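You operate a simulated robot arm through the tools that you are given. There is no shell and no other tool. Be economical: measure what you need, move in short steps, check, and stop when the job is done.

Carry out the task below with a simulated robot arm. There is one attempt and no reset: what you move stays moved.

JOB
Cap the vial in the sliding nest with the yellow cap.
Fine: cap on, slide to CAP, push the blue-grip lever down, then slide back to LOAD.

It is judged by the outcome, as a careful person would: the job done as asked, and still so three seconds after it is handed in. It fails if anything else is knocked over, pushed out of place, dropped, spilled or broken. A push-on lid holds only when it is set on centred and level and pressed home; a screw cap is set on level and turned clockwise until tight.

ROBOT AND FRAMES
A 7-joint arm with a two-finger parallel gripper, fixed in place. Base frame: the origin is at the foot of the arm, x ahead of it, y to its left, z up. Units: m, rad, N and s.
With the tool pointing down near the work surface it reaches from about 0.3 to 0.7 m from the base axis. Its first joint turns from -1.152 to 1.152 rad. Payload 1.57 kg.
Tool frame: the origin (TCP) lies between the finger pads and is the grasp point; the fingertips stand 0.03 m ahead of it; z points along the fingers, y is the line along which they close. Largest opening 0.11 m; finger width 0.024, thickness 0.012; the body of the gripper, 0.048 by 0.112 m, starts 0.078 m behind the TCP.
Orientation is told as [roll, pitch, yaw] about the base's x, y, z axes, in that order, counted from this pose: with the fingers straight down and closing along the base's y, the tool's x points along the base's -x, its y along +y and its z along -z.

CONTROLS
- The arm moves only by the tool servo_tool. Its argument "commands" is a list of rows, each an object of numbers (a shift or turn left out is 0, a gripper value left out holds the last): "tx", "ty", "tz": the shift along the base's x, y, z in units of 20 mm (1.0 is 20 mm); "wx", "wy", "wz": the turn, a rotation vector about the base's x, y, z in units of 4 degrees (1.0 is 4 degrees); "grip": the finger opening in m, from 0 to 0.11. In form: [{"tx": .., "ty": .., "tz": .., "wx": .., "wy": .., "wz": .., "grip": ..}, ...]. A call has 1 to 20 rows; each row shifts and turns the commanded pose from where the row before left it. A call with a number of a shift or a turn outside -1 to 1 is refused whole. Rows are played at 5 a second. More than 0.05 m and 0.15 rad between two rows, or a gripper value outside its range, and nothing of the call is played. Where a pose cannot be reached the arm comes as near as it can. A force on the tool above 70 N (or 10 N above the force at the start of the call, whichever is more), or a blocked arm, ends the call early, and 0.2 s more pass. The fingers move at their own pace (about 0.108 m/s each) and stop on an object; they squeeze with about 34 N. The grip force told is the motor's: it shows also when the fingers shut on nothing. Time passes only in rows, and 0.2 s behind the last, so rows that do not move let the fingers close. The reply holds the time, the measured pose of the TCP, the force on the tool along the base axes, the opening and the grip force, in the units named above and with some noise, with the torque about the TCP (base axes, N m) and any sound that the robot's microphone picked up, and new pictures: "show" is both (left out), scene, wrist or none.
- Cameras (640 x 400 px; columns grow to the right, rows downward): "scene" is fixed at [0.1783, -0.4093, 1.4008]; the picture's right is [0.57, -0.82, 0.00], its down [-0.49, -0.34, -0.80] and it looks along [0.66, 0.46, -0.60] (base axes); focal length 214 px, centre (320, 200). "wrist" rides on the gripper at [0.07, 0.016, -0.141] in the tool frame; the picture's right is [-0.23, 0.97, 0.00], its down [-0.86, -0.20, -0.48] and it looks along [-0.47, -0.11, 0.88] (tool axes); focal length 222 px, centre (320, 200). There is no depth. A picture from a camera that has moved, and an enlarged one, comes with that camera's place and axes in the base frame and with its lens.
- inspect(camera, box): a new picture of the part [left, top, right, bottom] of that camera's present view, enlarged. The clock stands still meanwhile.
- hand_in(): hands the job in; it is judged then, once.

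Work in short steps. Places have to be worked out from the pictures, the camera data and where the tool is seen: move nearer, look again, correct. Check each grasp and each placing, and mend what went wrong. You have 120 turns and 200 pictures in all, those below and enlarged ones among them. Open the gripper and draw the arm clear of the work before you hand the job in, unless the task says otherwise; then end with one line.

The tools are called after "Request:" as name(argument=value, ...) on one line, values as JSON. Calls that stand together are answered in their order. servo_tool: Moves the arm, as the interface text tells. Its arguments: {"type":"object","properties":{"commands":{"type":"array"},"show":{"type":"string","enum":["both","scene","wrist","none"]}},"required":["commands"]} The other tools are called the same way: inspect (camera, box) takes an enlarged picture of a part of a camera's view; hand_in () hands the job in.

At the start:

```text
t: 0.0
position: [0.317, -0.1267, 1.2941]
tool_rot: [-0.002, 0.0, 0.0]
force: [-0.8, -0.6, 0.2]
moment: [0.02, -0.04, 0.0]
finger_gap: 0.1098
grasp_force: 0.0
```

scene: 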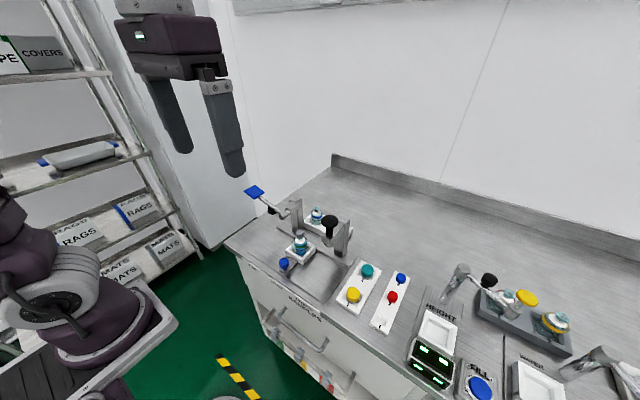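
wrist: 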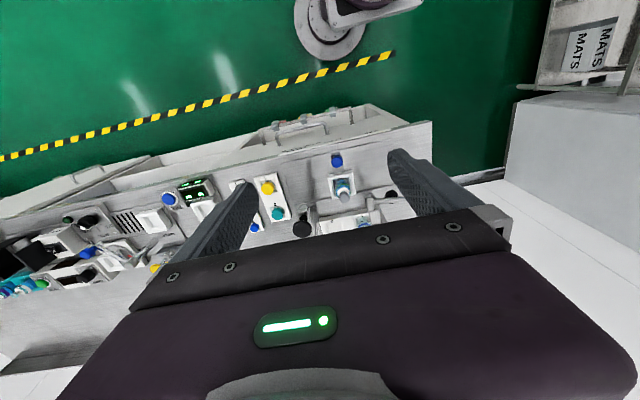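

I'll look closely at the work area in both views first.

Request:
inspect(camera="scene", box=[220, 170, 420, 320])

Request:
inspect(camera="wrist", box=[220, 130, 420, 255])

Request:
inspect(camera="scene", box=[400, 250, 640, 400])

```text
2.67 times, centred on (320, 245) of scene
camera zoom: at [0.1783, -0.4093, 1.4008], right [0.57, -0.82, 0.0], down [-0.49, -0.34, -0.8], along [0.66, 0.46, -0.6], focal length 572 px, centre (320, 80)
```

zoom: 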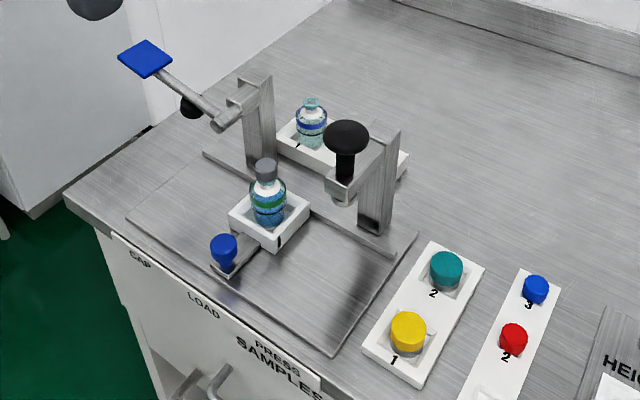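

```text
3.20 times, centred on (320, 192) of wrist
camera zoom: at [0.2462, -0.1108, 1.4358], right [0.23, 0.97, 0.0], down [0.86, -0.2, 0.48], along [0.47, -0.11, -0.88], focal length 711 px, centre (320, 224)
```

zoom: 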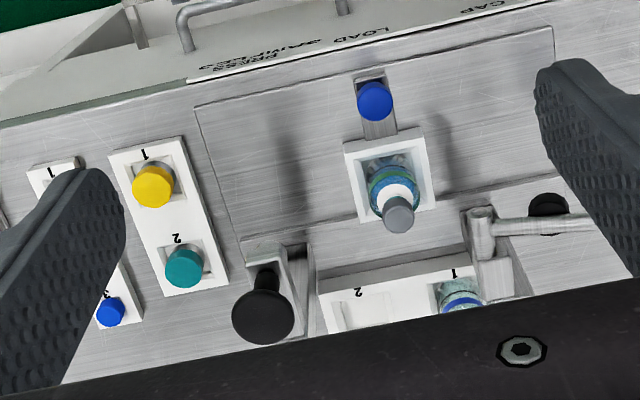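

```text
2.67 times, centred on (520, 325) of scene
camera zoom: at [0.1783, -0.4093, 1.4008], right [0.57, -0.82, 0.0], down [-0.49, -0.34, -0.8], along [0.66, 0.46, -0.6], focal length 572 px, centre (-213, -133)
```

zoom: 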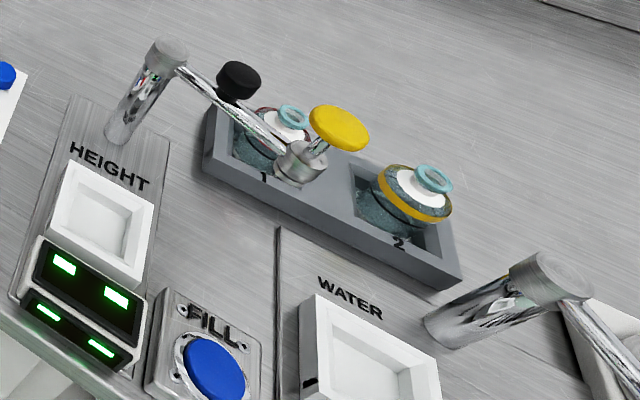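

Estimates: yellow cap top ≈ (0.469,-0.309,0.885), vial stopper top ≈ (0.507,-0.11,0.955), nest knob ≈ (0.429,-0.11,0.908); slide runs along y with CAP at +y. I'll move a bit for a better look at the lever and CAP station.

Request:
servo_tool(commands=[{"ty": 1, "tz": -1}, {"ty": 1, "tz": -1}, {"ty": 1, "tz": -1}, {"ty": 1, "tz": -1}, {"ty": 1, "tz": -1}, {"ty": 1}])

```text
t: 1.4
position: [0.317, -0.0059, 1.192]
tool_rot: [-0.001, 0.0, 0.0]
force: [0.2, -0.1, 0.6]
moment: [-0.01, 0.0, -0.01]
finger_gap: 0.1097
grasp_force: 0.1
camera wrist: at [0.2468, 0.0101, 1.3346], right [0.23, 0.97, 0.0], down [0.85, -0.2, 0.48], along [0.47, -0.11, -0.88], focal length 222 px, centre (320, 200)
```

scene: 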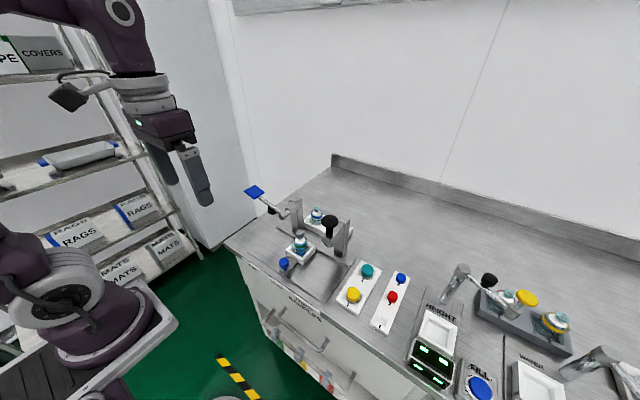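
wrist: 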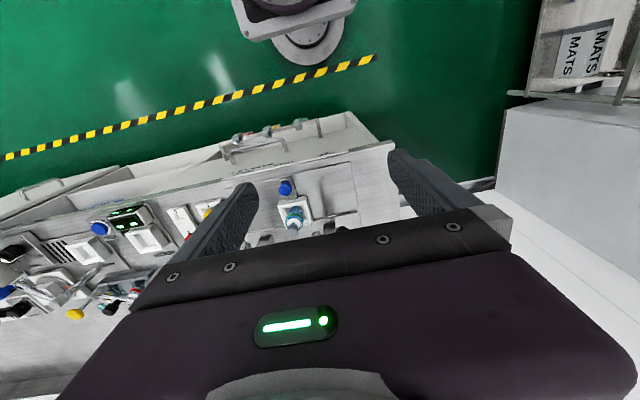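

The gripper hides the far part; I'll tilt the fingers forward to bring the lever into the wrist view.

Request:
servo_tool(commands=[{"wy": -1, "tz": 0.5}, {"wy": -1, "tz": 0.5}, {"wy": -1, "tz": 0.5}, {"wy": -1, "tz": 0.5}, {"wy": -1}, {"wy": -1}, {"wy": -1}, {"wy": -1}], show="wrist")

Request:
inspect(camera="wrist", box=[220, 80, 460, 240])

```text
t: 3.2
position: [0.3168, -0.0062, 1.2319]
tool_rot: [0.001, -0.559, 0.0]
force: [0.7, -0.2, 0.2]
moment: [0.01, 0.01, 0.01]
finger_gap: 0.11
grasp_force: 0.1
camera wrist: at [0.1816, 0.0091, 1.3172], right [0.19, 0.97, 0.12], down [0.47, -0.2, 0.86], along [0.86, -0.11, -0.5], focal length 222 px, centre (320, 200)
```

wrist: 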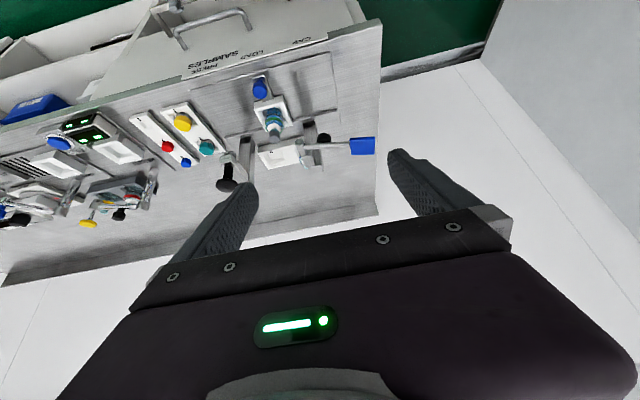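

```text
2.50 times, centred on (340, 160) of wrist
camera zoom: at [0.1816, 0.0091, 1.3172], right [0.19, 0.97, 0.12], down [0.47, -0.2, 0.86], along [0.86, -0.11, -0.5], focal length 555 px, centre (270, 300)
```

zoom: 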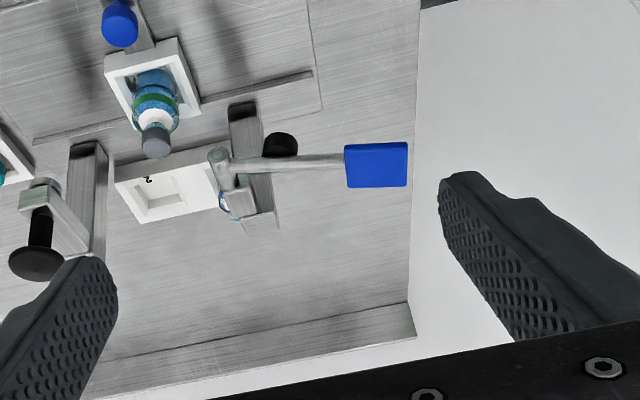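

Triangulated: paddle ≈ (0.505,0.061,1.033), its pivot ≈ (0.489,-0.055,1.004), crimp head ≈ (0.503,-0.006,0.995) → CAP is ~0.105 m in +y from LOAD; PRESS knob ≈ (0.506,-0.209,1.053). Levelling the tool and going over to the yellow cap.

Request:
servo_tool(commands=[{"wy": 1, "ty": -1}, {"wy": 1, "ty": -1}, {"wy": 1, "ty": -1}, {"wy": 1, "ty": -1}, {"wy": 1, "ty": -1}, {"wy": 1, "ty": -1}, {"wy": 1, "ty": -1}, {"wy": 1, "ty": -1}, {"ty": -1}, {"ty": -1}, {"ty": -1}, {"ty": -1}, {"ty": -1}, {"ty": -1}, {"ty": -1}], show="none")

Request:
servo_tool(commands=[{"tx": 0.8, "tz": -1}, {"tx": 0.8, "tz": -1}, {"tx": 0.8, "tz": -1}, {"tx": 0.8, "tz": -1}, {"tx": 0.8, "tz": -1}, {"tx": 0.8, "tz": -1}, {"tx": 0.8, "tz": -1}, {"tx": 0.8, "tz": -1}, {"tx": 0.8, "tz": -1}, {"tx": 0.4, "tz": -1}, {"tz": 0}])

```text
t: 6.4
position: [0.316, -0.3073, 1.2344]
tool_rot: [-0.001, -0.001, 0.0]
force: [0.3, 0.1, -0.4]
moment: [0.02, 0.02, 0.04]
finger_gap: 0.1102
grasp_force: 0.1
```

```text
t: 8.8
position: [0.4706, -0.3058, 1.0319]
tool_rot: [0.001, -0.001, 0.002]
force: [-0.4, -0.9, -0.6]
moment: [-0.01, -0.01, 0.03]
finger_gap: 0.1103
grasp_force: 0.1
camera wrist: at [0.399, -0.2901, 1.1747], right [0.23, 0.97, 0.0], down [0.86, -0.2, 0.48], along [0.47, -0.11, -0.88], focal length 222 px, centre (320, 200)
```

scene: 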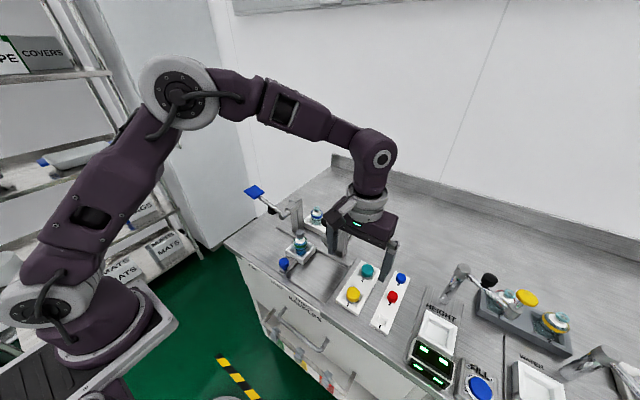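
wrist: 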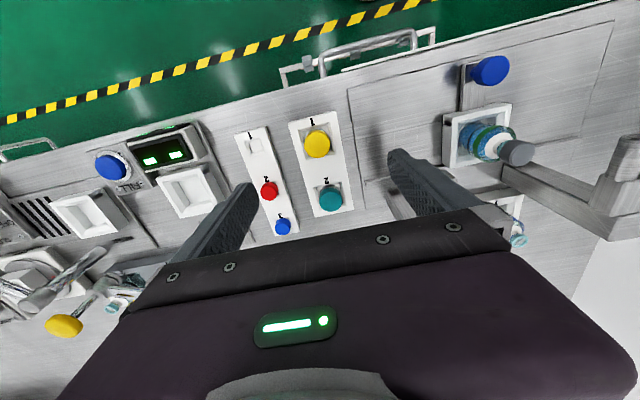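

Cap estimate holds: ≈(0.470,-0.311). I'll zoom in to see the cap and tray shape.

Request:
inspect(camera="wrist", box=[260, 100, 380, 220])

Request:
inspect(camera="scene", box=[320, 250, 400, 310])

Request:
inspect(camera="wrist", box=[430, 40, 590, 180])

```text
3.33 times, centred on (320, 160) of wrist
camera zoom: at [0.399, -0.2901, 1.1747], right [0.23, 0.97, 0.0], down [0.86, -0.2, 0.48], along [0.47, -0.11, -0.88], focal length 740 px, centre (320, 333)
```

zoom: 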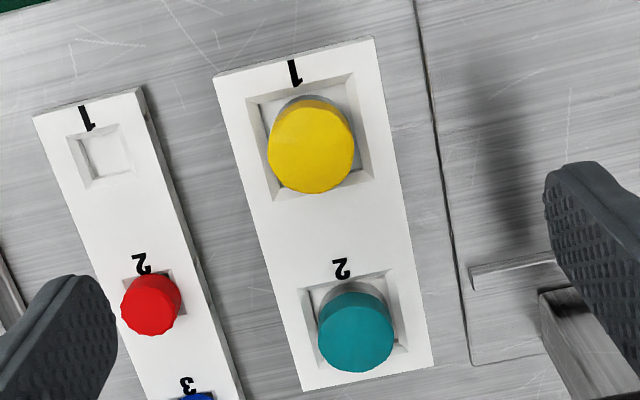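

```text
6.67 times, centred on (360, 280) of scene
camera zoom: at [0.1783, -0.4093, 1.4008], right [0.57, -0.82, 0.0], down [-0.49, -0.34, -0.8], along [0.66, 0.46, -0.6], focal length 1430 px, centre (53, -333)
```

zoom: 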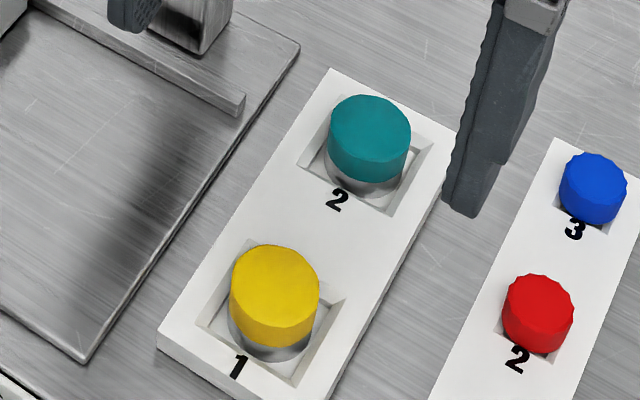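

```text
2.86 times, centred on (510, 110) of wrist
camera zoom: at [0.399, -0.2901, 1.1747], right [0.23, 0.97, 0.0], down [0.86, -0.2, 0.48], along [0.47, -0.11, -0.88], focal length 635 px, centre (-223, 457)
```

zoom: 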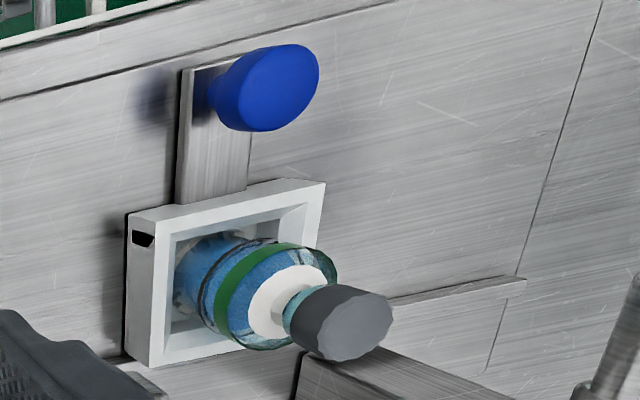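

These are flip-off caps with an aluminium skirt; cap top ≈0.885, tray top ≈0.863. I'll narrow the gripper to 0.06, centre and descend to 0.93 for a check.

Request:
servo_tool(commands=[{"grip": 0.06, "ty": -0.22}, {"tz": -1}, {"tz": -1}, {"tz": -1}, {"tz": -1}, {"tz": -1}, {"tz": 0}])

Request:
inspect(camera="wrist", box=[240, 100, 400, 220])

Request:
inspect(camera="scene", box=[320, 240, 400, 300])

```text
t: 10.4
position: [0.4721, -0.3124, 0.9331]
tool_rot: [-0.001, 0.0, 0.0]
force: [0.2, -0.3, -0.3]
moment: [0.03, -0.01, -0.04]
finger_gap: 0.0602
grasp_force: 0.1
camera wrist: at [0.3994, -0.296, 1.0751], right [0.23, 0.97, 0.0], down [0.85, -0.2, 0.48], along [0.47, -0.11, -0.88], focal length 222 px, centre (320, 200)
```

scene: 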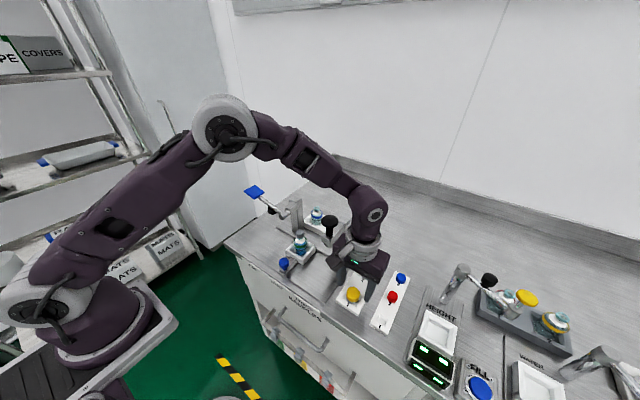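
wrist: 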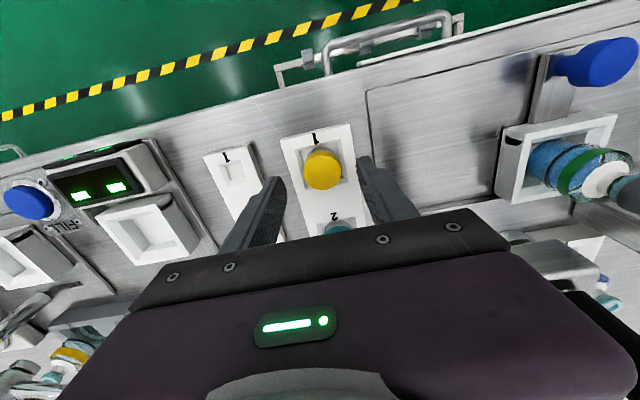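

```text
3.33 times, centred on (320, 160) of wrist
camera zoom: at [0.3994, -0.296, 1.0751], right [0.23, 0.97, 0.0], down [0.85, -0.2, 0.48], along [0.47, -0.11, -0.88], focal length 740 px, centre (320, 333)
```

zoom: 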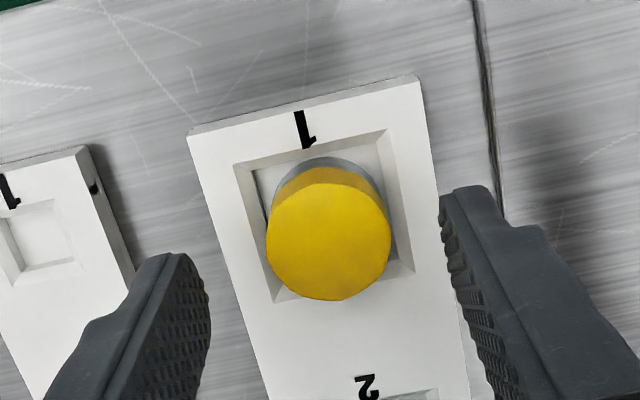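

```text
6.67 times, centred on (360, 270) of scene
camera zoom: at [0.1783, -0.4093, 1.4008], right [0.57, -0.82, 0.0], down [-0.49, -0.34, -0.8], along [0.66, 0.46, -0.6], focal length 1430 px, centre (53, -267)
```

zoom: 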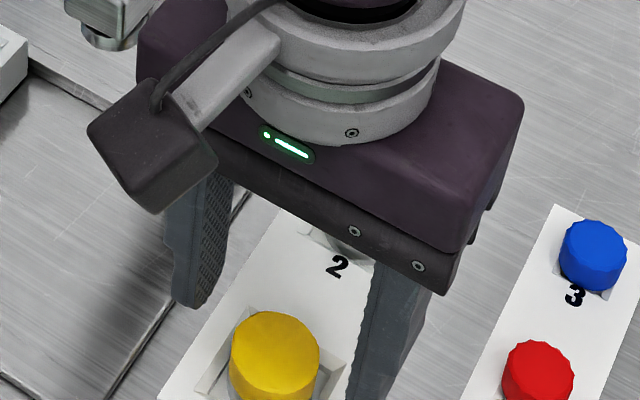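

Cap top refined to (0.473,-0.311); tool is at (0.472,-0.312). Descending so the tips stay just above the tray, then closing.

Request:
servo_tool(commands=[{"tz": -0.9, "ty": 0.05}, {"tz": -0.9}, {"tz": 0}, {"grip": 0.02}, {}, {}, {}])

Request:
inspect(camera="wrist", box=[240, 100, 400, 220])

```text
t: 11.1
position: [0.4692, -0.3127, 0.9028]
tool_rot: [-0.005, -0.002, 0.002]
force: [-6.5, 3.4, 15.9]
moment: [0.69, 0.4, 0.12]
finger_gap: 0.0639
grasp_force: 1.9
stopped in row 3: the force on the tool passed its limit at 76 N (the readings are from after the stop); the commanded pose is now the measured one
camera wrist: at [0.3984, -0.2959, 1.0451], right [0.23, 0.97, 0.0], down [0.85, -0.2, 0.48], along [0.47, -0.11, -0.88], focal length 222 px, centre (320, 200)
```

scene: 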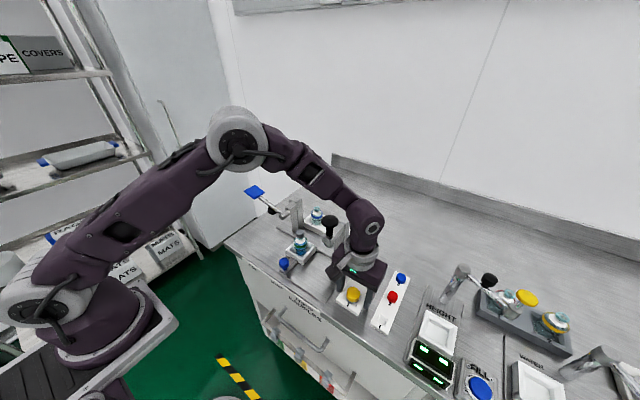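
wrist: 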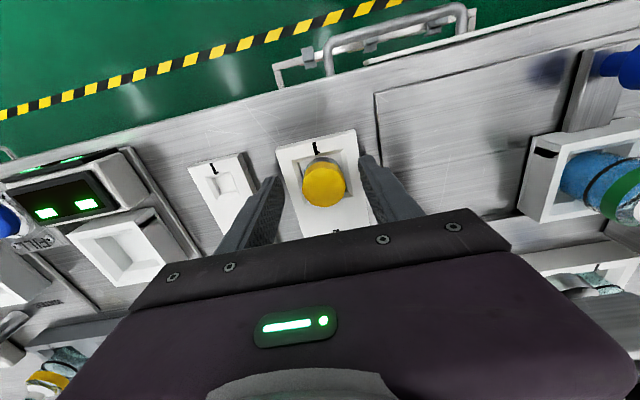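

```text
3.33 times, centred on (320, 160) of wrist
camera zoom: at [0.3984, -0.2959, 1.0451], right [0.23, 0.97, 0.0], down [0.85, -0.2, 0.48], along [0.47, -0.11, -0.88], focal length 740 px, centre (320, 333)
```

zoom: 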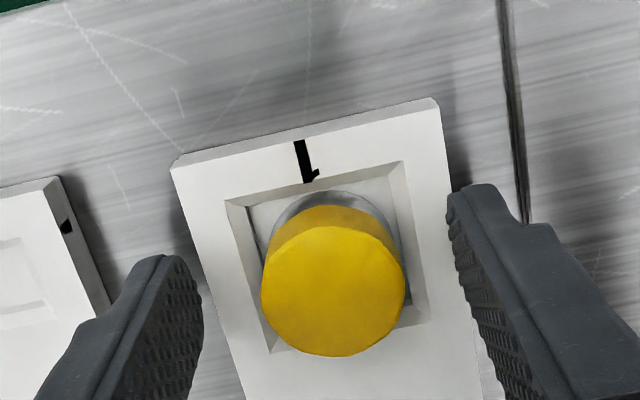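

Tips touched the tray top (≈0.872), so I back off 2 mm, recentre on the cap (0.472,-0.310) and close there; overlap with the cap is still about 12 mm.

Request:
servo_tool(commands=[{"tz": 0.12}, {"tx": 0.13, "ty": 0.12}, {"grip": 0.02}, {}, {}, {}])

Request:
inspect(camera="wrist", box=[240, 100, 400, 220])

```text
t: 12.5
position: [0.4739, -0.3106, 0.9045]
tool_rot: [-0.005, -0.005, 0.0]
force: [0.3, -0.1, -0.2]
moment: [-0.03, 0.03, 0.0]
finger_gap: 0.0311
grasp_force: 33.9
camera wrist: at [0.4015, -0.2936, 1.0469], right [0.23, 0.97, 0.0], down [0.85, -0.2, 0.48], along [0.47, -0.11, -0.88], focal length 222 px, centre (320, 200)
```

scene: 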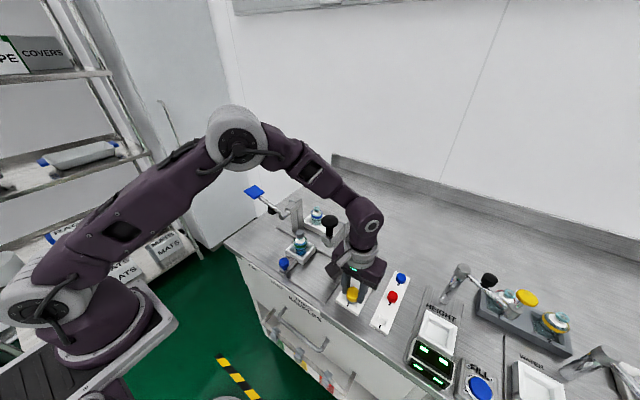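
wrist: 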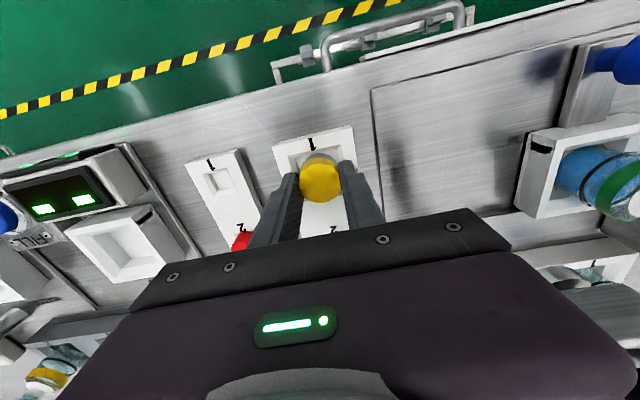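

```text
3.33 times, centred on (320, 160) of wrist
camera zoom: at [0.4015, -0.2936, 1.0469], right [0.23, 0.97, 0.0], down [0.85, -0.2, 0.48], along [0.47, -0.11, -0.88], focal length 740 px, centre (320, 333)
```

zoom: 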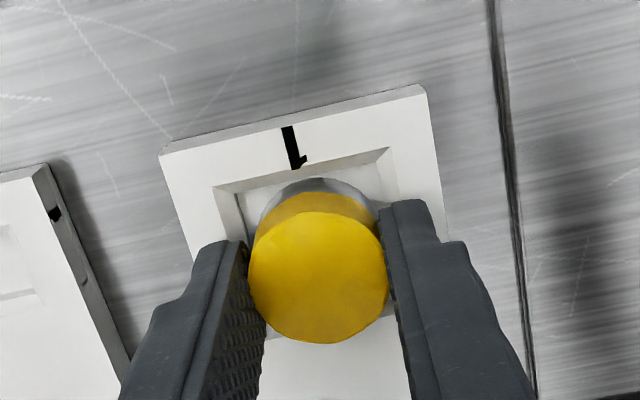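

Grip is solid at 0.031 m, cap upright between the pads. Lifting and drawing back in x so as to go round the PRESS knob.

Request:
servo_tool(commands=[{"tz": 0.5}, {"tz": 1}, {"tz": 1}, {"tz": 1}, {"tz": 1}, {"tz": 1, "tx": -0.5}, {"tz": 1, "tx": -1}, {"tz": 1, "tx": -1}, {"tz": 1, "tx": -1}, {"tx": -1}, {}])

Request:
inspect(camera="wrist", box=[240, 100, 400, 220])

Request:
inspect(camera="scene", box=[250, 190, 370, 280])

```text
t: 14.9
position: [0.3829, -0.3111, 1.0756]
tool_rot: [-0.005, -0.003, 0.0]
force: [-0.3, 0.4, -0.5]
moment: [0.02, -0.01, -0.02]
finger_gap: 0.0314
grasp_force: 34.3
camera wrist: at [0.3099, -0.2933, 1.2173], right [0.23, 0.97, -0.01], down [0.85, -0.2, 0.48], along [0.47, -0.11, -0.88], focal length 222 px, centre (320, 200)
```

scene: 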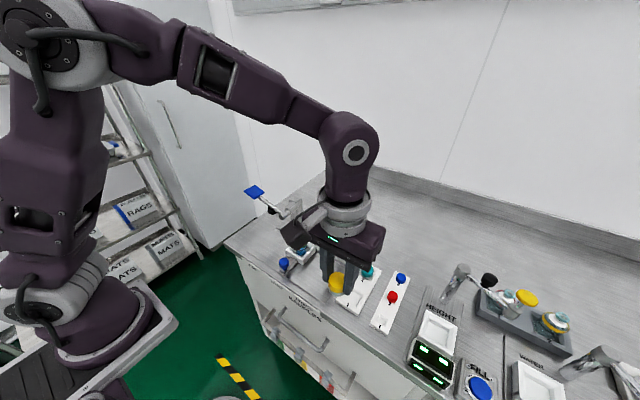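
wrist: 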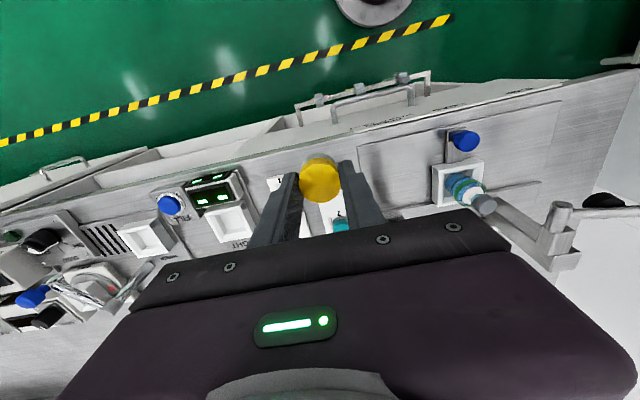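

```text
3.33 times, centred on (320, 160) of wrist
camera zoom: at [0.3099, -0.2933, 1.2173], right [0.23, 0.97, -0.01], down [0.85, -0.2, 0.48], along [0.47, -0.11, -0.88], focal length 740 px, centre (320, 333)
```

zoom: 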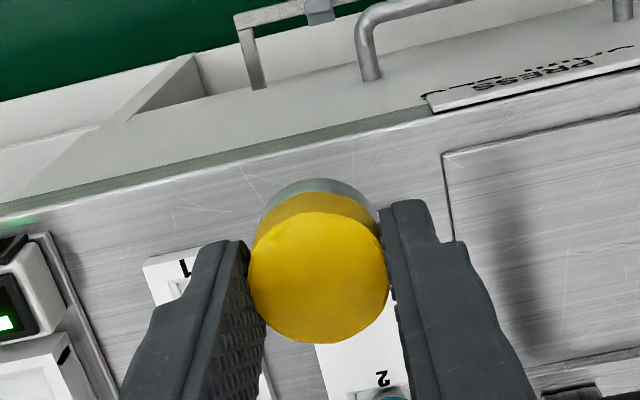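

```text
4.44 times, centred on (310, 235) of scene
camera zoom: at [0.1782, -0.4093, 1.4008], right [0.57, -0.82, 0.0], down [-0.49, -0.34, -0.8], along [0.66, 0.46, -0.6], focal length 953 px, centre (364, 44)
```

zoom: 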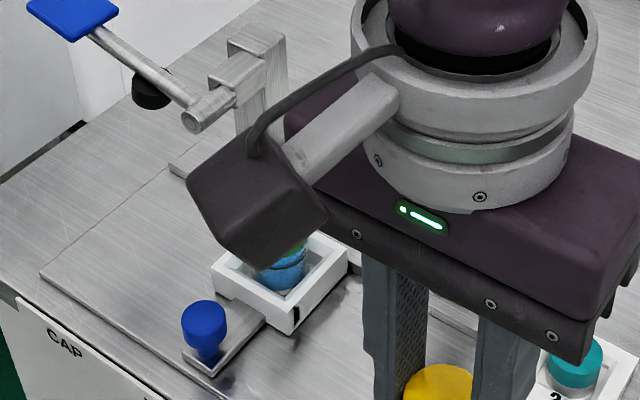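

No rotation needed: clearances with fingers along y are ≥1 cm on both sides. Moving over to y≈-0.11 in front of the vial.

Request:
servo_tool(commands=[{"ty": 1}, {"ty": 1}, {"ty": 1}, {"ty": 1}, {"ty": 1}, {"ty": 1}, {"ty": 1}, {"ty": 1}, {"ty": 1}, {"ty": 1}, {}])

Request:
inspect(camera="wrist", box=[240, 100, 440, 240])

Request:
inspect(camera="scene", box=[240, 180, 360, 270])

```text
t: 17.3
position: [0.3837, -0.109, 1.0751]
tool_rot: [-0.004, -0.004, 0.0]
force: [-0.1, -0.4, 0.2]
moment: [0.01, 0.01, 0.01]
finger_gap: 0.0313
grasp_force: 33.9
camera wrist: at [0.3111, -0.0927, 1.2161], right [0.23, 0.97, 0.0], down [0.85, -0.2, 0.48], along [0.47, -0.11, -0.88], focal length 222 px, centre (320, 200)
```

scene: 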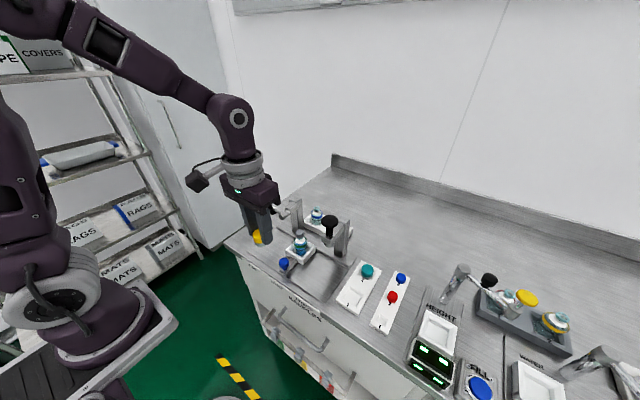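
wrist: 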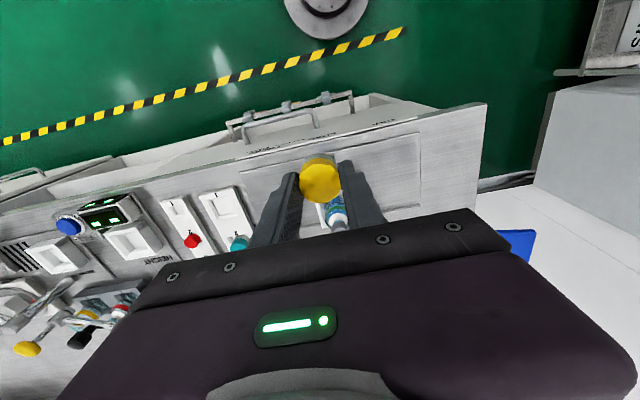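

```text
2.86 times, centred on (340, 170) of wrist
camera zoom: at [0.3111, -0.0927, 1.2161], right [0.23, 0.97, 0.0], down [0.85, -0.2, 0.48], along [0.47, -0.11, -0.88], focal length 635 px, centre (263, 286)
```

zoom: 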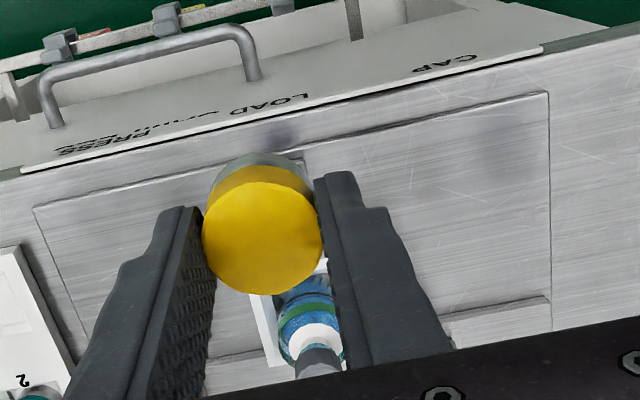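

```text
4.44 times, centred on (300, 225) of scene
camera zoom: at [0.1783, -0.4092, 1.4008], right [0.57, -0.82, 0.0], down [-0.49, -0.34, -0.8], along [0.66, 0.46, -0.6], focal length 953 px, centre (409, 89)
```

zoom: 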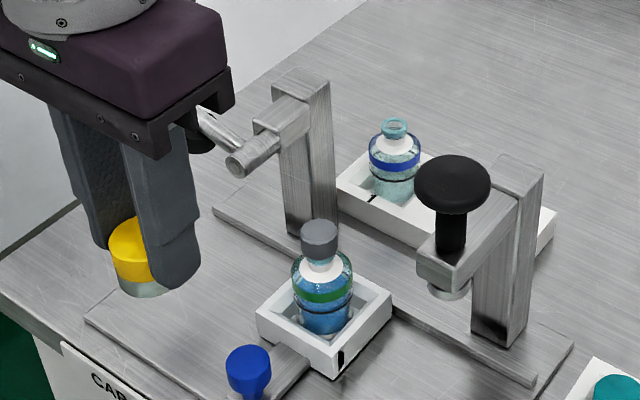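

Stopper is fully visible in the scene view; combining rays gives stopper centre ≈ (0.5055,-0.1105), top ≈0.957. Moving forward to just short of it with the cap ~15 mm above, to compare alignment.

Request:
servo_tool(commands=[{"tx": 1}, {"tx": 1}, {"tx": 1}, {"tx": 1}, {"tx": 1, "tz": -0.5}, {"tx": 1, "tz": -0.5}, {"tz": -0.75}, {"tz": -0.6}, {}])

Request:
inspect(camera="wrist", box=[240, 100, 400, 220])

Request:
inspect(camera="scene", box=[260, 200, 340, 260])

```text
t: 19.3
position: [0.5041, -0.1106, 1.0278]
tool_rot: [-0.003, -0.004, -0.001]
force: [0.2, 0.1, -0.2]
moment: [0.02, -0.02, -0.01]
finger_gap: 0.0314
grasp_force: 34.3
camera wrist: at [0.4322, -0.0933, 1.1696], right [0.23, 0.97, 0.0], down [0.85, -0.2, 0.48], along [0.47, -0.11, -0.88], focal length 222 px, centre (320, 200)
```

scene: 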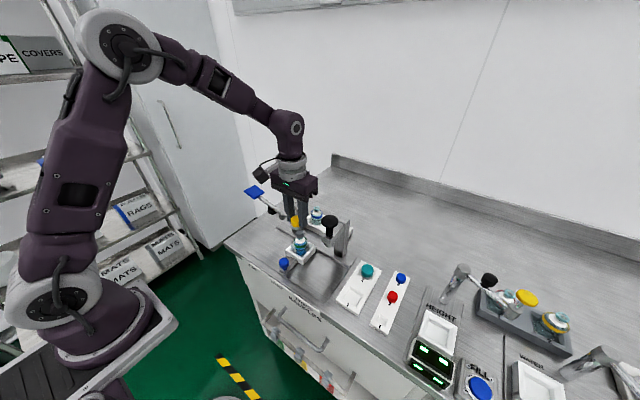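
wrist: 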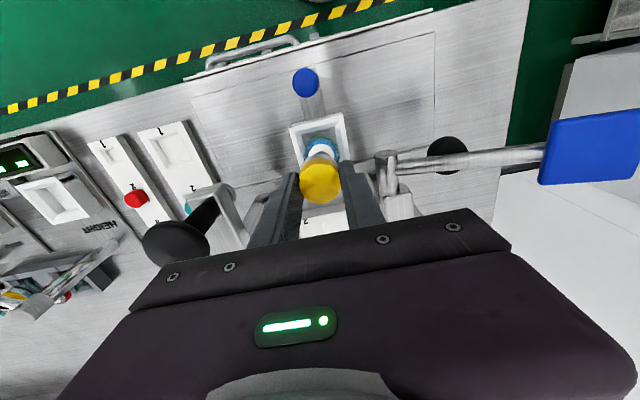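

```text
3.33 times, centred on (320, 160) of wrist
camera zoom: at [0.4322, -0.0933, 1.1696], right [0.23, 0.97, 0.0], down [0.85, -0.2, 0.48], along [0.47, -0.11, -0.88], focal length 740 px, centre (320, 333)
```

zoom: 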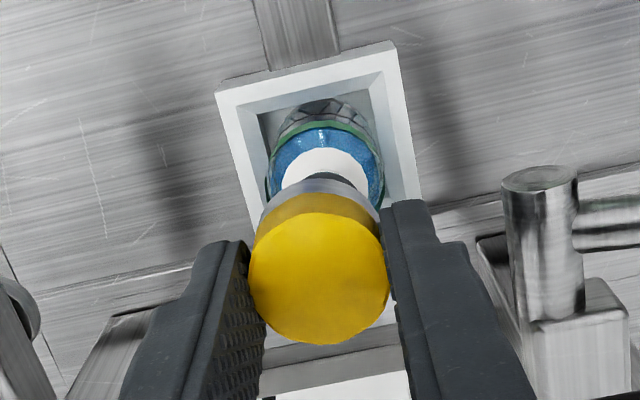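

```text
6.67 times, centred on (300, 230) of scene
camera zoom: at [0.1783, -0.4093, 1.4008], right [0.57, -0.82, 0.0], down [-0.49, -0.34, -0.8], along [0.66, 0.46, -0.6], focal length 1430 px, centre (453, 0)
```

zoom: 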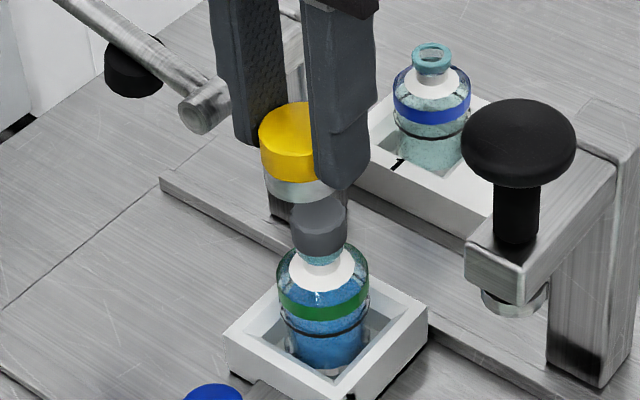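

Differential comparison: scene needs ≈+6 mm to the right, wrist ≈+2 mm right, which solves to dx≈+9 mm, dy≈0. Applying that and rechecking.

Request:
servo_tool(commands=[{"tx": 0.45}, {}], show="none")

Request:
inspect(camera="wrist", box=[280, 110, 360, 170])

Request:
inspect(camera="scene", box=[280, 200, 320, 230])

Request:
inspect(camera="scene", box=[280, 225, 320, 255])

```text
t: 19.9
position: [0.5127, -0.1096, 1.0268]
tool_rot: [-0.006, -0.003, 0.002]
force: [0.4, 0.0, 0.0]
moment: [0.0, -0.02, -0.02]
finger_gap: 0.0312
grasp_force: 34.4
```

```text
6.67 times, centred on (320, 140) of wrist
camera zoom: at [0.441, -0.0933, 1.1692], right [0.23, 0.97, 0.0], down [0.85, -0.2, 0.48], along [0.47, -0.11, -0.88], focal length 1481 px, centre (320, 600)
```

zoom: 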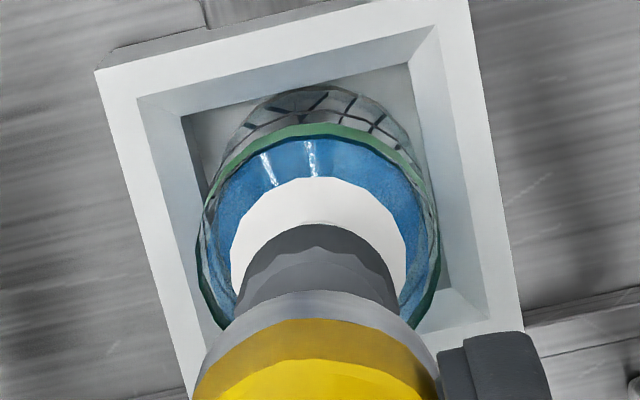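

```text
13.33 times, centred on (300, 215) of scene
camera zoom: at [0.1783, -0.4093, 1.4008], right [0.57, -0.82, 0.0], down [-0.49, -0.34, -0.8], along [0.66, 0.46, -0.6], focal length 2860 px, centre (587, 0)
```

zoom: 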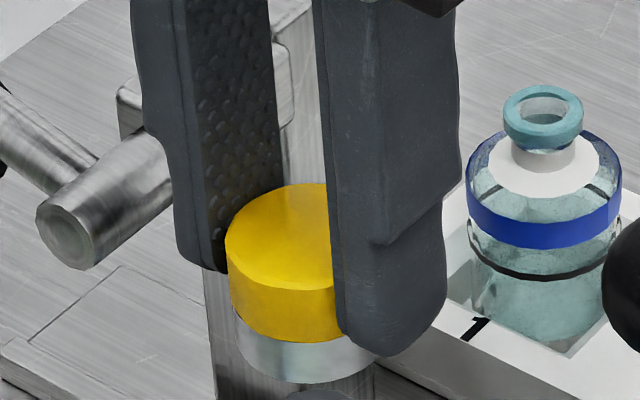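

```text
13.33 times, centred on (300, 240) of scene
camera zoom: at [0.1783, -0.4093, 1.4008], right [0.57, -0.82, 0.0], down [-0.49, -0.34, -0.8], along [0.66, 0.46, -0.6], focal length 2860 px, centre (587, -333)
```

zoom: 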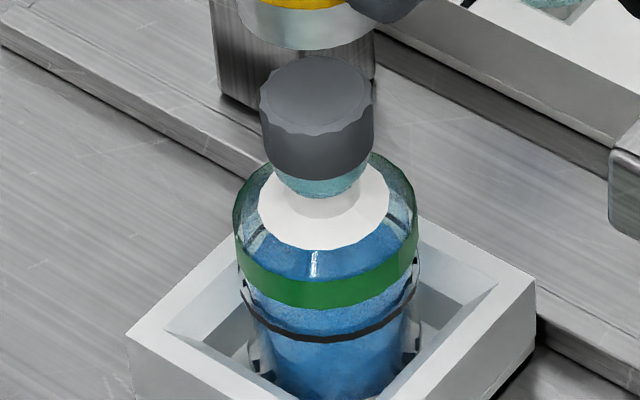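

Cap and stopper axes now coincide within ~1 mm in both views. Lowering 25 mm and checking force and picture.

Request:
servo_tool(commands=[{"tz": -0.5}, {"tz": -0.5}, {"tz": -0.25}, {}], show="none")

Request:
inspect(camera="scene", box=[280, 210, 320, 240])

Request:
inspect(camera="wrist", box=[280, 110, 360, 170])

```text
t: 20.9
position: [0.5121, -0.1086, 1.0023]
tool_rot: [-0.004, -0.004, 0.0]
force: [0.4, 0.1, 0.0]
moment: [-0.03, -0.04, 0.01]
finger_gap: 0.0317
grasp_force: 34.1
```

```text
13.33 times, centred on (300, 225) of scene
camera zoom: at [0.1783, -0.4093, 1.4008], right [0.57, -0.82, 0.0], down [-0.49, -0.34, -0.8], along [0.66, 0.46, -0.6], focal length 2860 px, centre (587, -133)
```

zoom: 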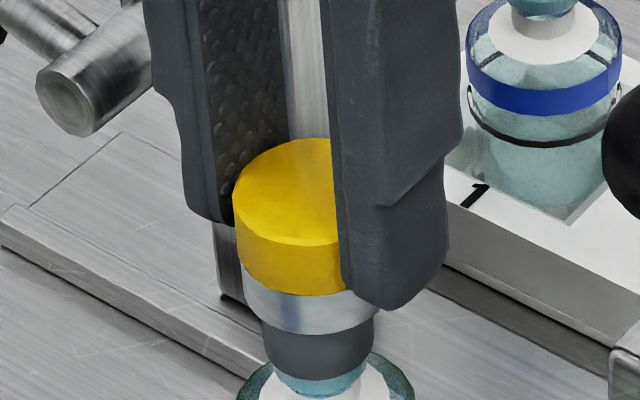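

```text
6.67 times, centred on (320, 140) of wrist
camera zoom: at [0.4411, -0.0926, 1.1439], right [0.23, 0.97, 0.0], down [0.85, -0.2, 0.48], along [0.47, -0.11, -0.88], focal length 1481 px, centre (320, 600)
```

zoom: 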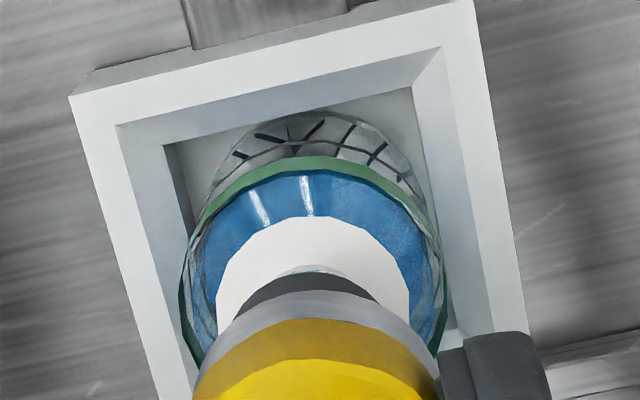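

About 1 mm off in y after drift; correcting by -1 mm, then lowering slowly.

Request:
servo_tool(commands=[{"ty": -0.06, "tx": 0.03}, {"tz": -0.2}, {"tz": -0.2}, {}], show="none")

Request:
inspect(camera="scene", box=[280, 210, 320, 240])

Request:
inspect(camera="wrist", box=[280, 110, 360, 170])

```text
t: 21.9
position: [0.514, -0.1112, 0.9931]
tool_rot: [-0.005, -0.003, 0.0]
force: [0.6, 0.1, -0.6]
moment: [-0.01, -0.01, -0.01]
finger_gap: 0.0312
grasp_force: 33.9
```

```text
13.33 times, centred on (300, 225) of scene
camera zoom: at [0.1783, -0.4093, 1.4008], right [0.57, -0.82, 0.0], down [-0.49, -0.34, -0.8], along [0.66, 0.46, -0.6], focal length 2860 px, centre (587, -133)
```

zoom: 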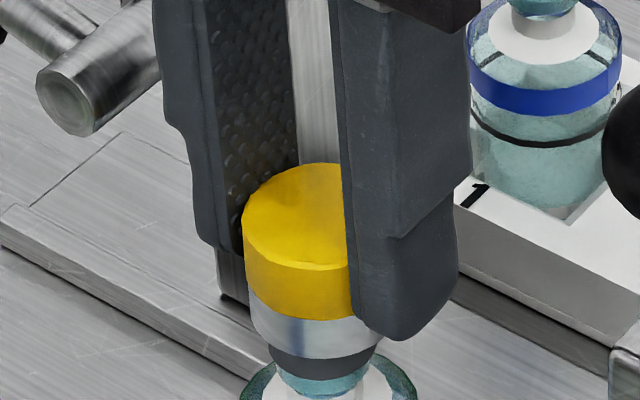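

```text
6.67 times, centred on (320, 140) of wrist
camera zoom: at [0.4414, -0.0947, 1.1361], right [0.23, 0.97, 0.0], down [0.85, -0.2, 0.48], along [0.47, -0.11, -0.88], focal length 1481 px, centre (320, 600)
```

zoom: 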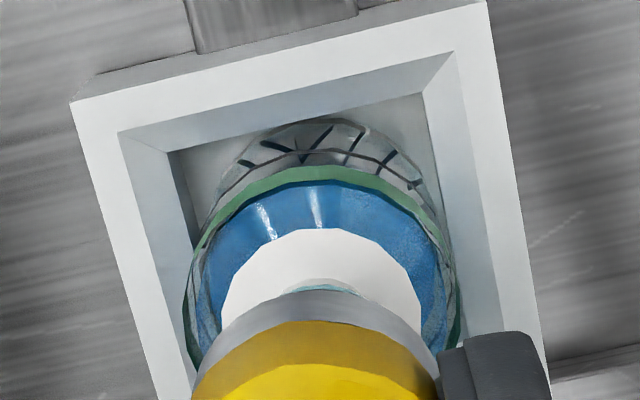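

The stopper top is entering the skirt, with no side force. Continuing down in 3 mm steps.

Request:
servo_tool(commands=[{"tz": -0.15, "ty": 0.02}, {"tz": -0.1}, {}], show="none")

Request:
inspect(camera="scene", box=[280, 210, 320, 240])

```text
t: 22.7
position: [0.5116, -0.1111, 0.9913]
tool_rot: [-0.006, -0.004, -0.001]
force: [-0.3, 0.6, 0.1]
moment: [-0.02, 0.0, 0.0]
finger_gap: 0.0315
grasp_force: 33.8
```

```text
13.33 times, centred on (300, 225) of scene
camera zoom: at [0.1783, -0.4093, 1.4008], right [0.57, -0.82, 0.0], down [-0.49, -0.34, -0.8], along [0.66, 0.46, -0.6], focal length 2860 px, centre (587, -133)
```

zoom: 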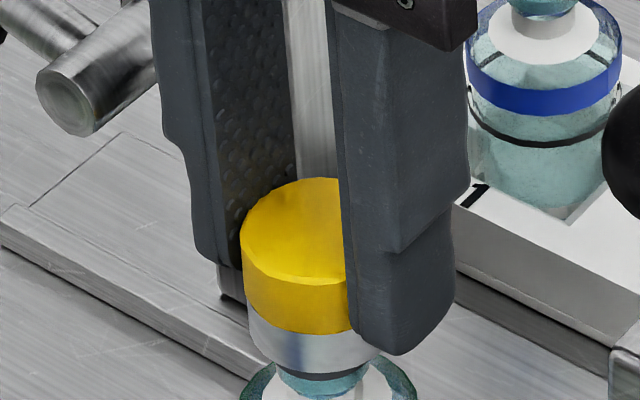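

Still no contact force, a little stopper edge visible below the skirt. Going on in 2 mm steps.

Request:
servo_tool(commands=[{"tz": -0.1}, {"tz": -0.1}, {}], show="none")

Request:
inspect(camera="scene", box=[280, 210, 320, 240])

```text
t: 23.5
position: [0.5121, -0.1113, 0.9868]
tool_rot: [-0.005, -0.003, 0.001]
force: [-1.0, 0.1, -0.1]
moment: [0.01, -0.01, -0.02]
finger_gap: 0.0313
grasp_force: 33.6
```

```text
13.33 times, centred on (300, 225) of scene
camera zoom: at [0.1783, -0.4092, 1.4008], right [0.57, -0.82, 0.0], down [-0.49, -0.34, -0.8], along [0.66, 0.46, -0.6], focal length 2860 px, centre (587, -133)
```

zoom: 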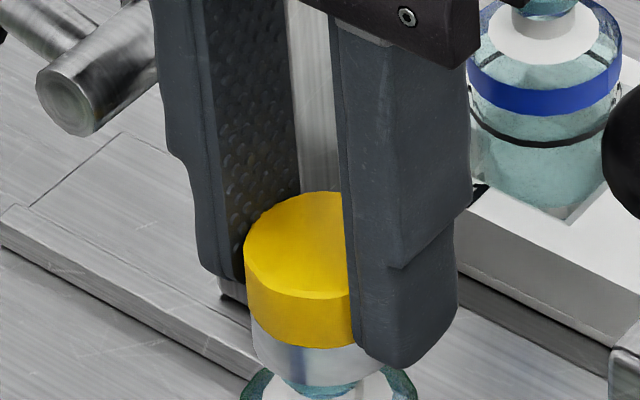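

Skirt now covers the whole stopper; still no force. Two more small steps to find the seat.

Request:
servo_tool(commands=[{"tz": -0.08}, {"tz": -0.08}, {}], show="none")

Request:
inspect(camera="scene", box=[280, 210, 320, 240])

Request:
inspect(camera="wrist", box=[280, 110, 360, 170])

```text
t: 24.3
position: [0.5124, -0.1119, 0.9827]
tool_rot: [-0.006, -0.004, -0.001]
force: [-0.1, -0.8, 0.3]
moment: [0.0, -0.01, -0.01]
finger_gap: 0.0313
grasp_force: 34.3
```

```text
13.33 times, centred on (300, 225) of scene
camera zoom: at [0.1783, -0.4093, 1.4008], right [0.57, -0.82, 0.0], down [-0.49, -0.34, -0.8], along [0.66, 0.46, -0.6], focal length 2860 px, centre (587, -133)
```

zoom: 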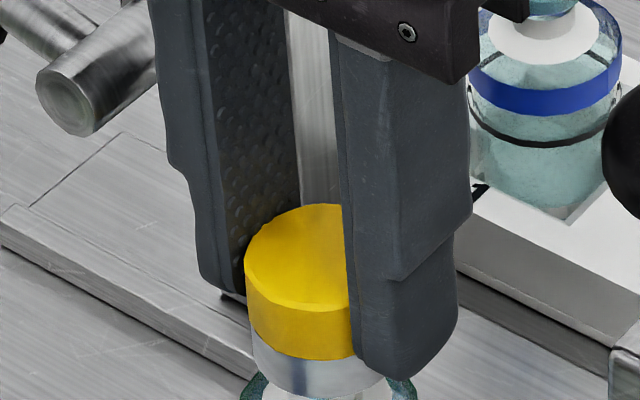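

```text
6.67 times, centred on (320, 140) of wrist
camera zoom: at [0.4409, -0.0946, 1.1243], right [0.23, 0.97, 0.0], down [0.85, -0.2, 0.48], along [0.47, -0.11, -0.88], focal length 1481 px, centre (320, 600)
```

zoom: 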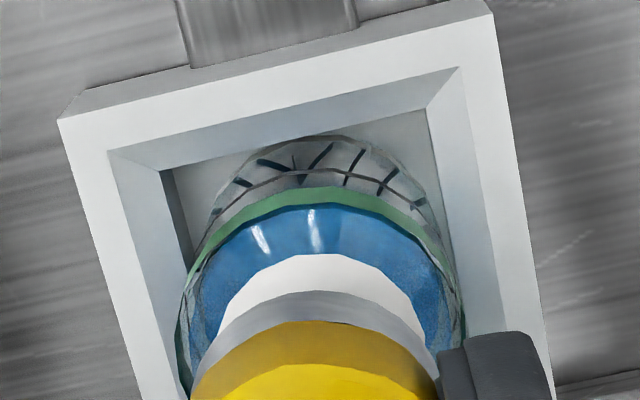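

Still centred and force-free. Continuing to contact.

Request:
servo_tool(commands=[{"tz": -0.08}, {"tz": -0.06}, {}], show="none")

Request:
inspect(camera="scene", box=[280, 210, 320, 240])

```text
t: 25.1
position: [0.5127, -0.1107, 0.9814]
tool_rot: [-0.006, -0.005, 0.001]
force: [-0.4, -0.7, 9.8]
moment: [-0.02, 0.05, -0.02]
finger_gap: 0.0312
grasp_force: 34.3
```

```text
13.33 times, centred on (300, 225) of scene
camera zoom: at [0.1781, -0.4092, 1.4009], right [0.57, -0.82, 0.0], down [-0.49, -0.34, -0.8], along [0.66, 0.46, -0.59], focal length 2860 px, centre (587, -133)
```

zoom: 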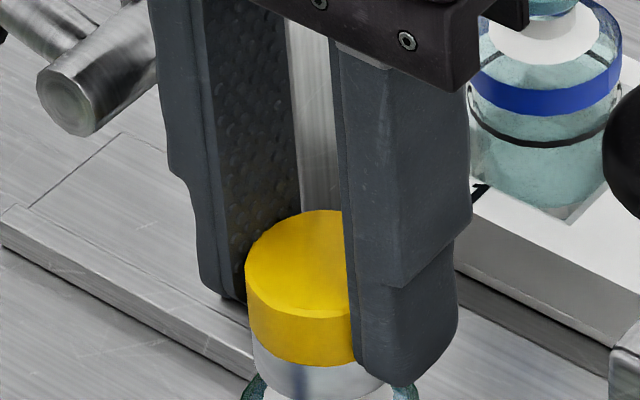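

Seated with a clean 10 N vertical contact. Releasing to a 0.046 m gap and rising.

Request:
servo_tool(commands=[{"grip": 0.033}, {"grip": 0.04}, {"grip": 0.046}, {}, {"tz": 0.5}, {"tz": 1}, {"tz": 1}, {"tz": 1}, {"tz": 0.5}])

Request:
inspect(camera="scene", box=[270, 200, 330, 245])

Request:
inspect(camera="wrist", box=[270, 60, 390, 180])

```text
t: 27.1
position: [0.5119, -0.1097, 1.0598]
tool_rot: [-0.006, -0.002, 0.002]
force: [0.3, 0.1, -0.1]
moment: [-0.02, 0.0, 0.01]
finger_gap: 0.0461
grasp_force: 0.0
camera wrist: at [0.4406, -0.0938, 1.2018], right [0.23, 0.97, 0.0], down [0.85, -0.2, 0.48], along [0.47, -0.11, -0.88], focal length 222 px, centre (320, 200)
```

scene: 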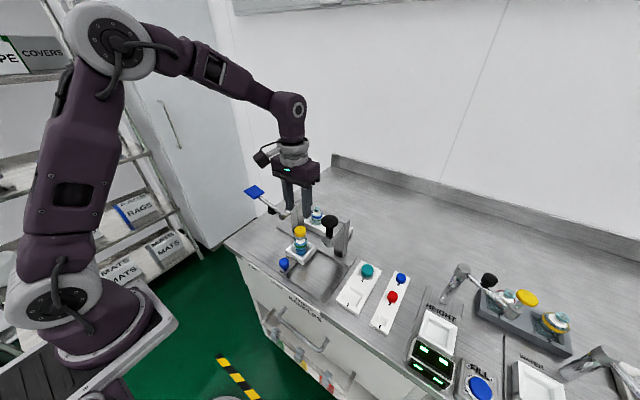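
wrist: 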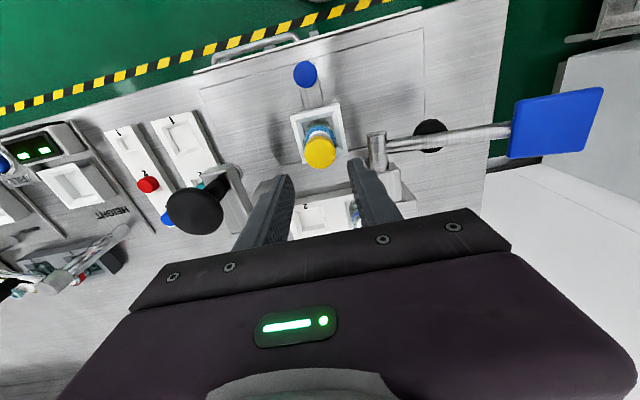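

```text
8.89 times, centred on (300, 222) of scene
camera zoom: at [0.1783, -0.4092, 1.4008], right [0.57, -0.82, 0.0], down [-0.49, -0.34, -0.8], along [0.66, 0.46, -0.6], focal length 1906 px, centre (498, 0)
```

zoom: 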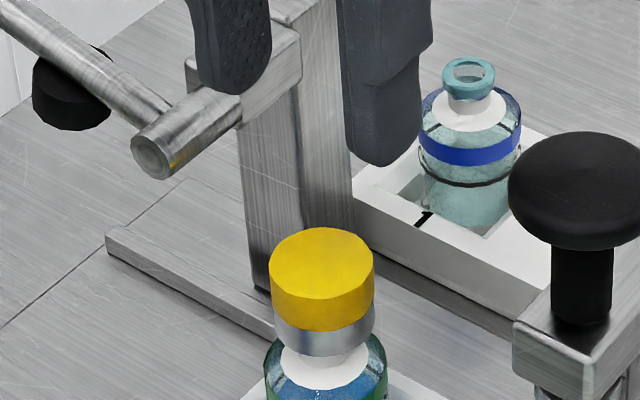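

```text
3.33 times, centred on (330, 120) of wrist
camera zoom: at [0.4406, -0.0938, 1.2018], right [0.23, 0.97, 0.0], down [0.85, -0.2, 0.48], along [0.47, -0.11, -0.88], focal length 740 px, centre (287, 467)
```

zoom: 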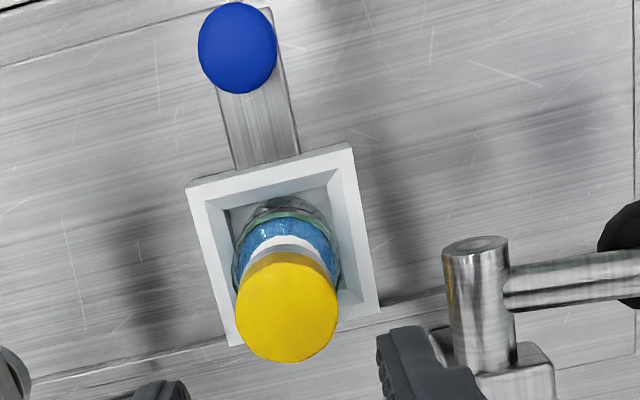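

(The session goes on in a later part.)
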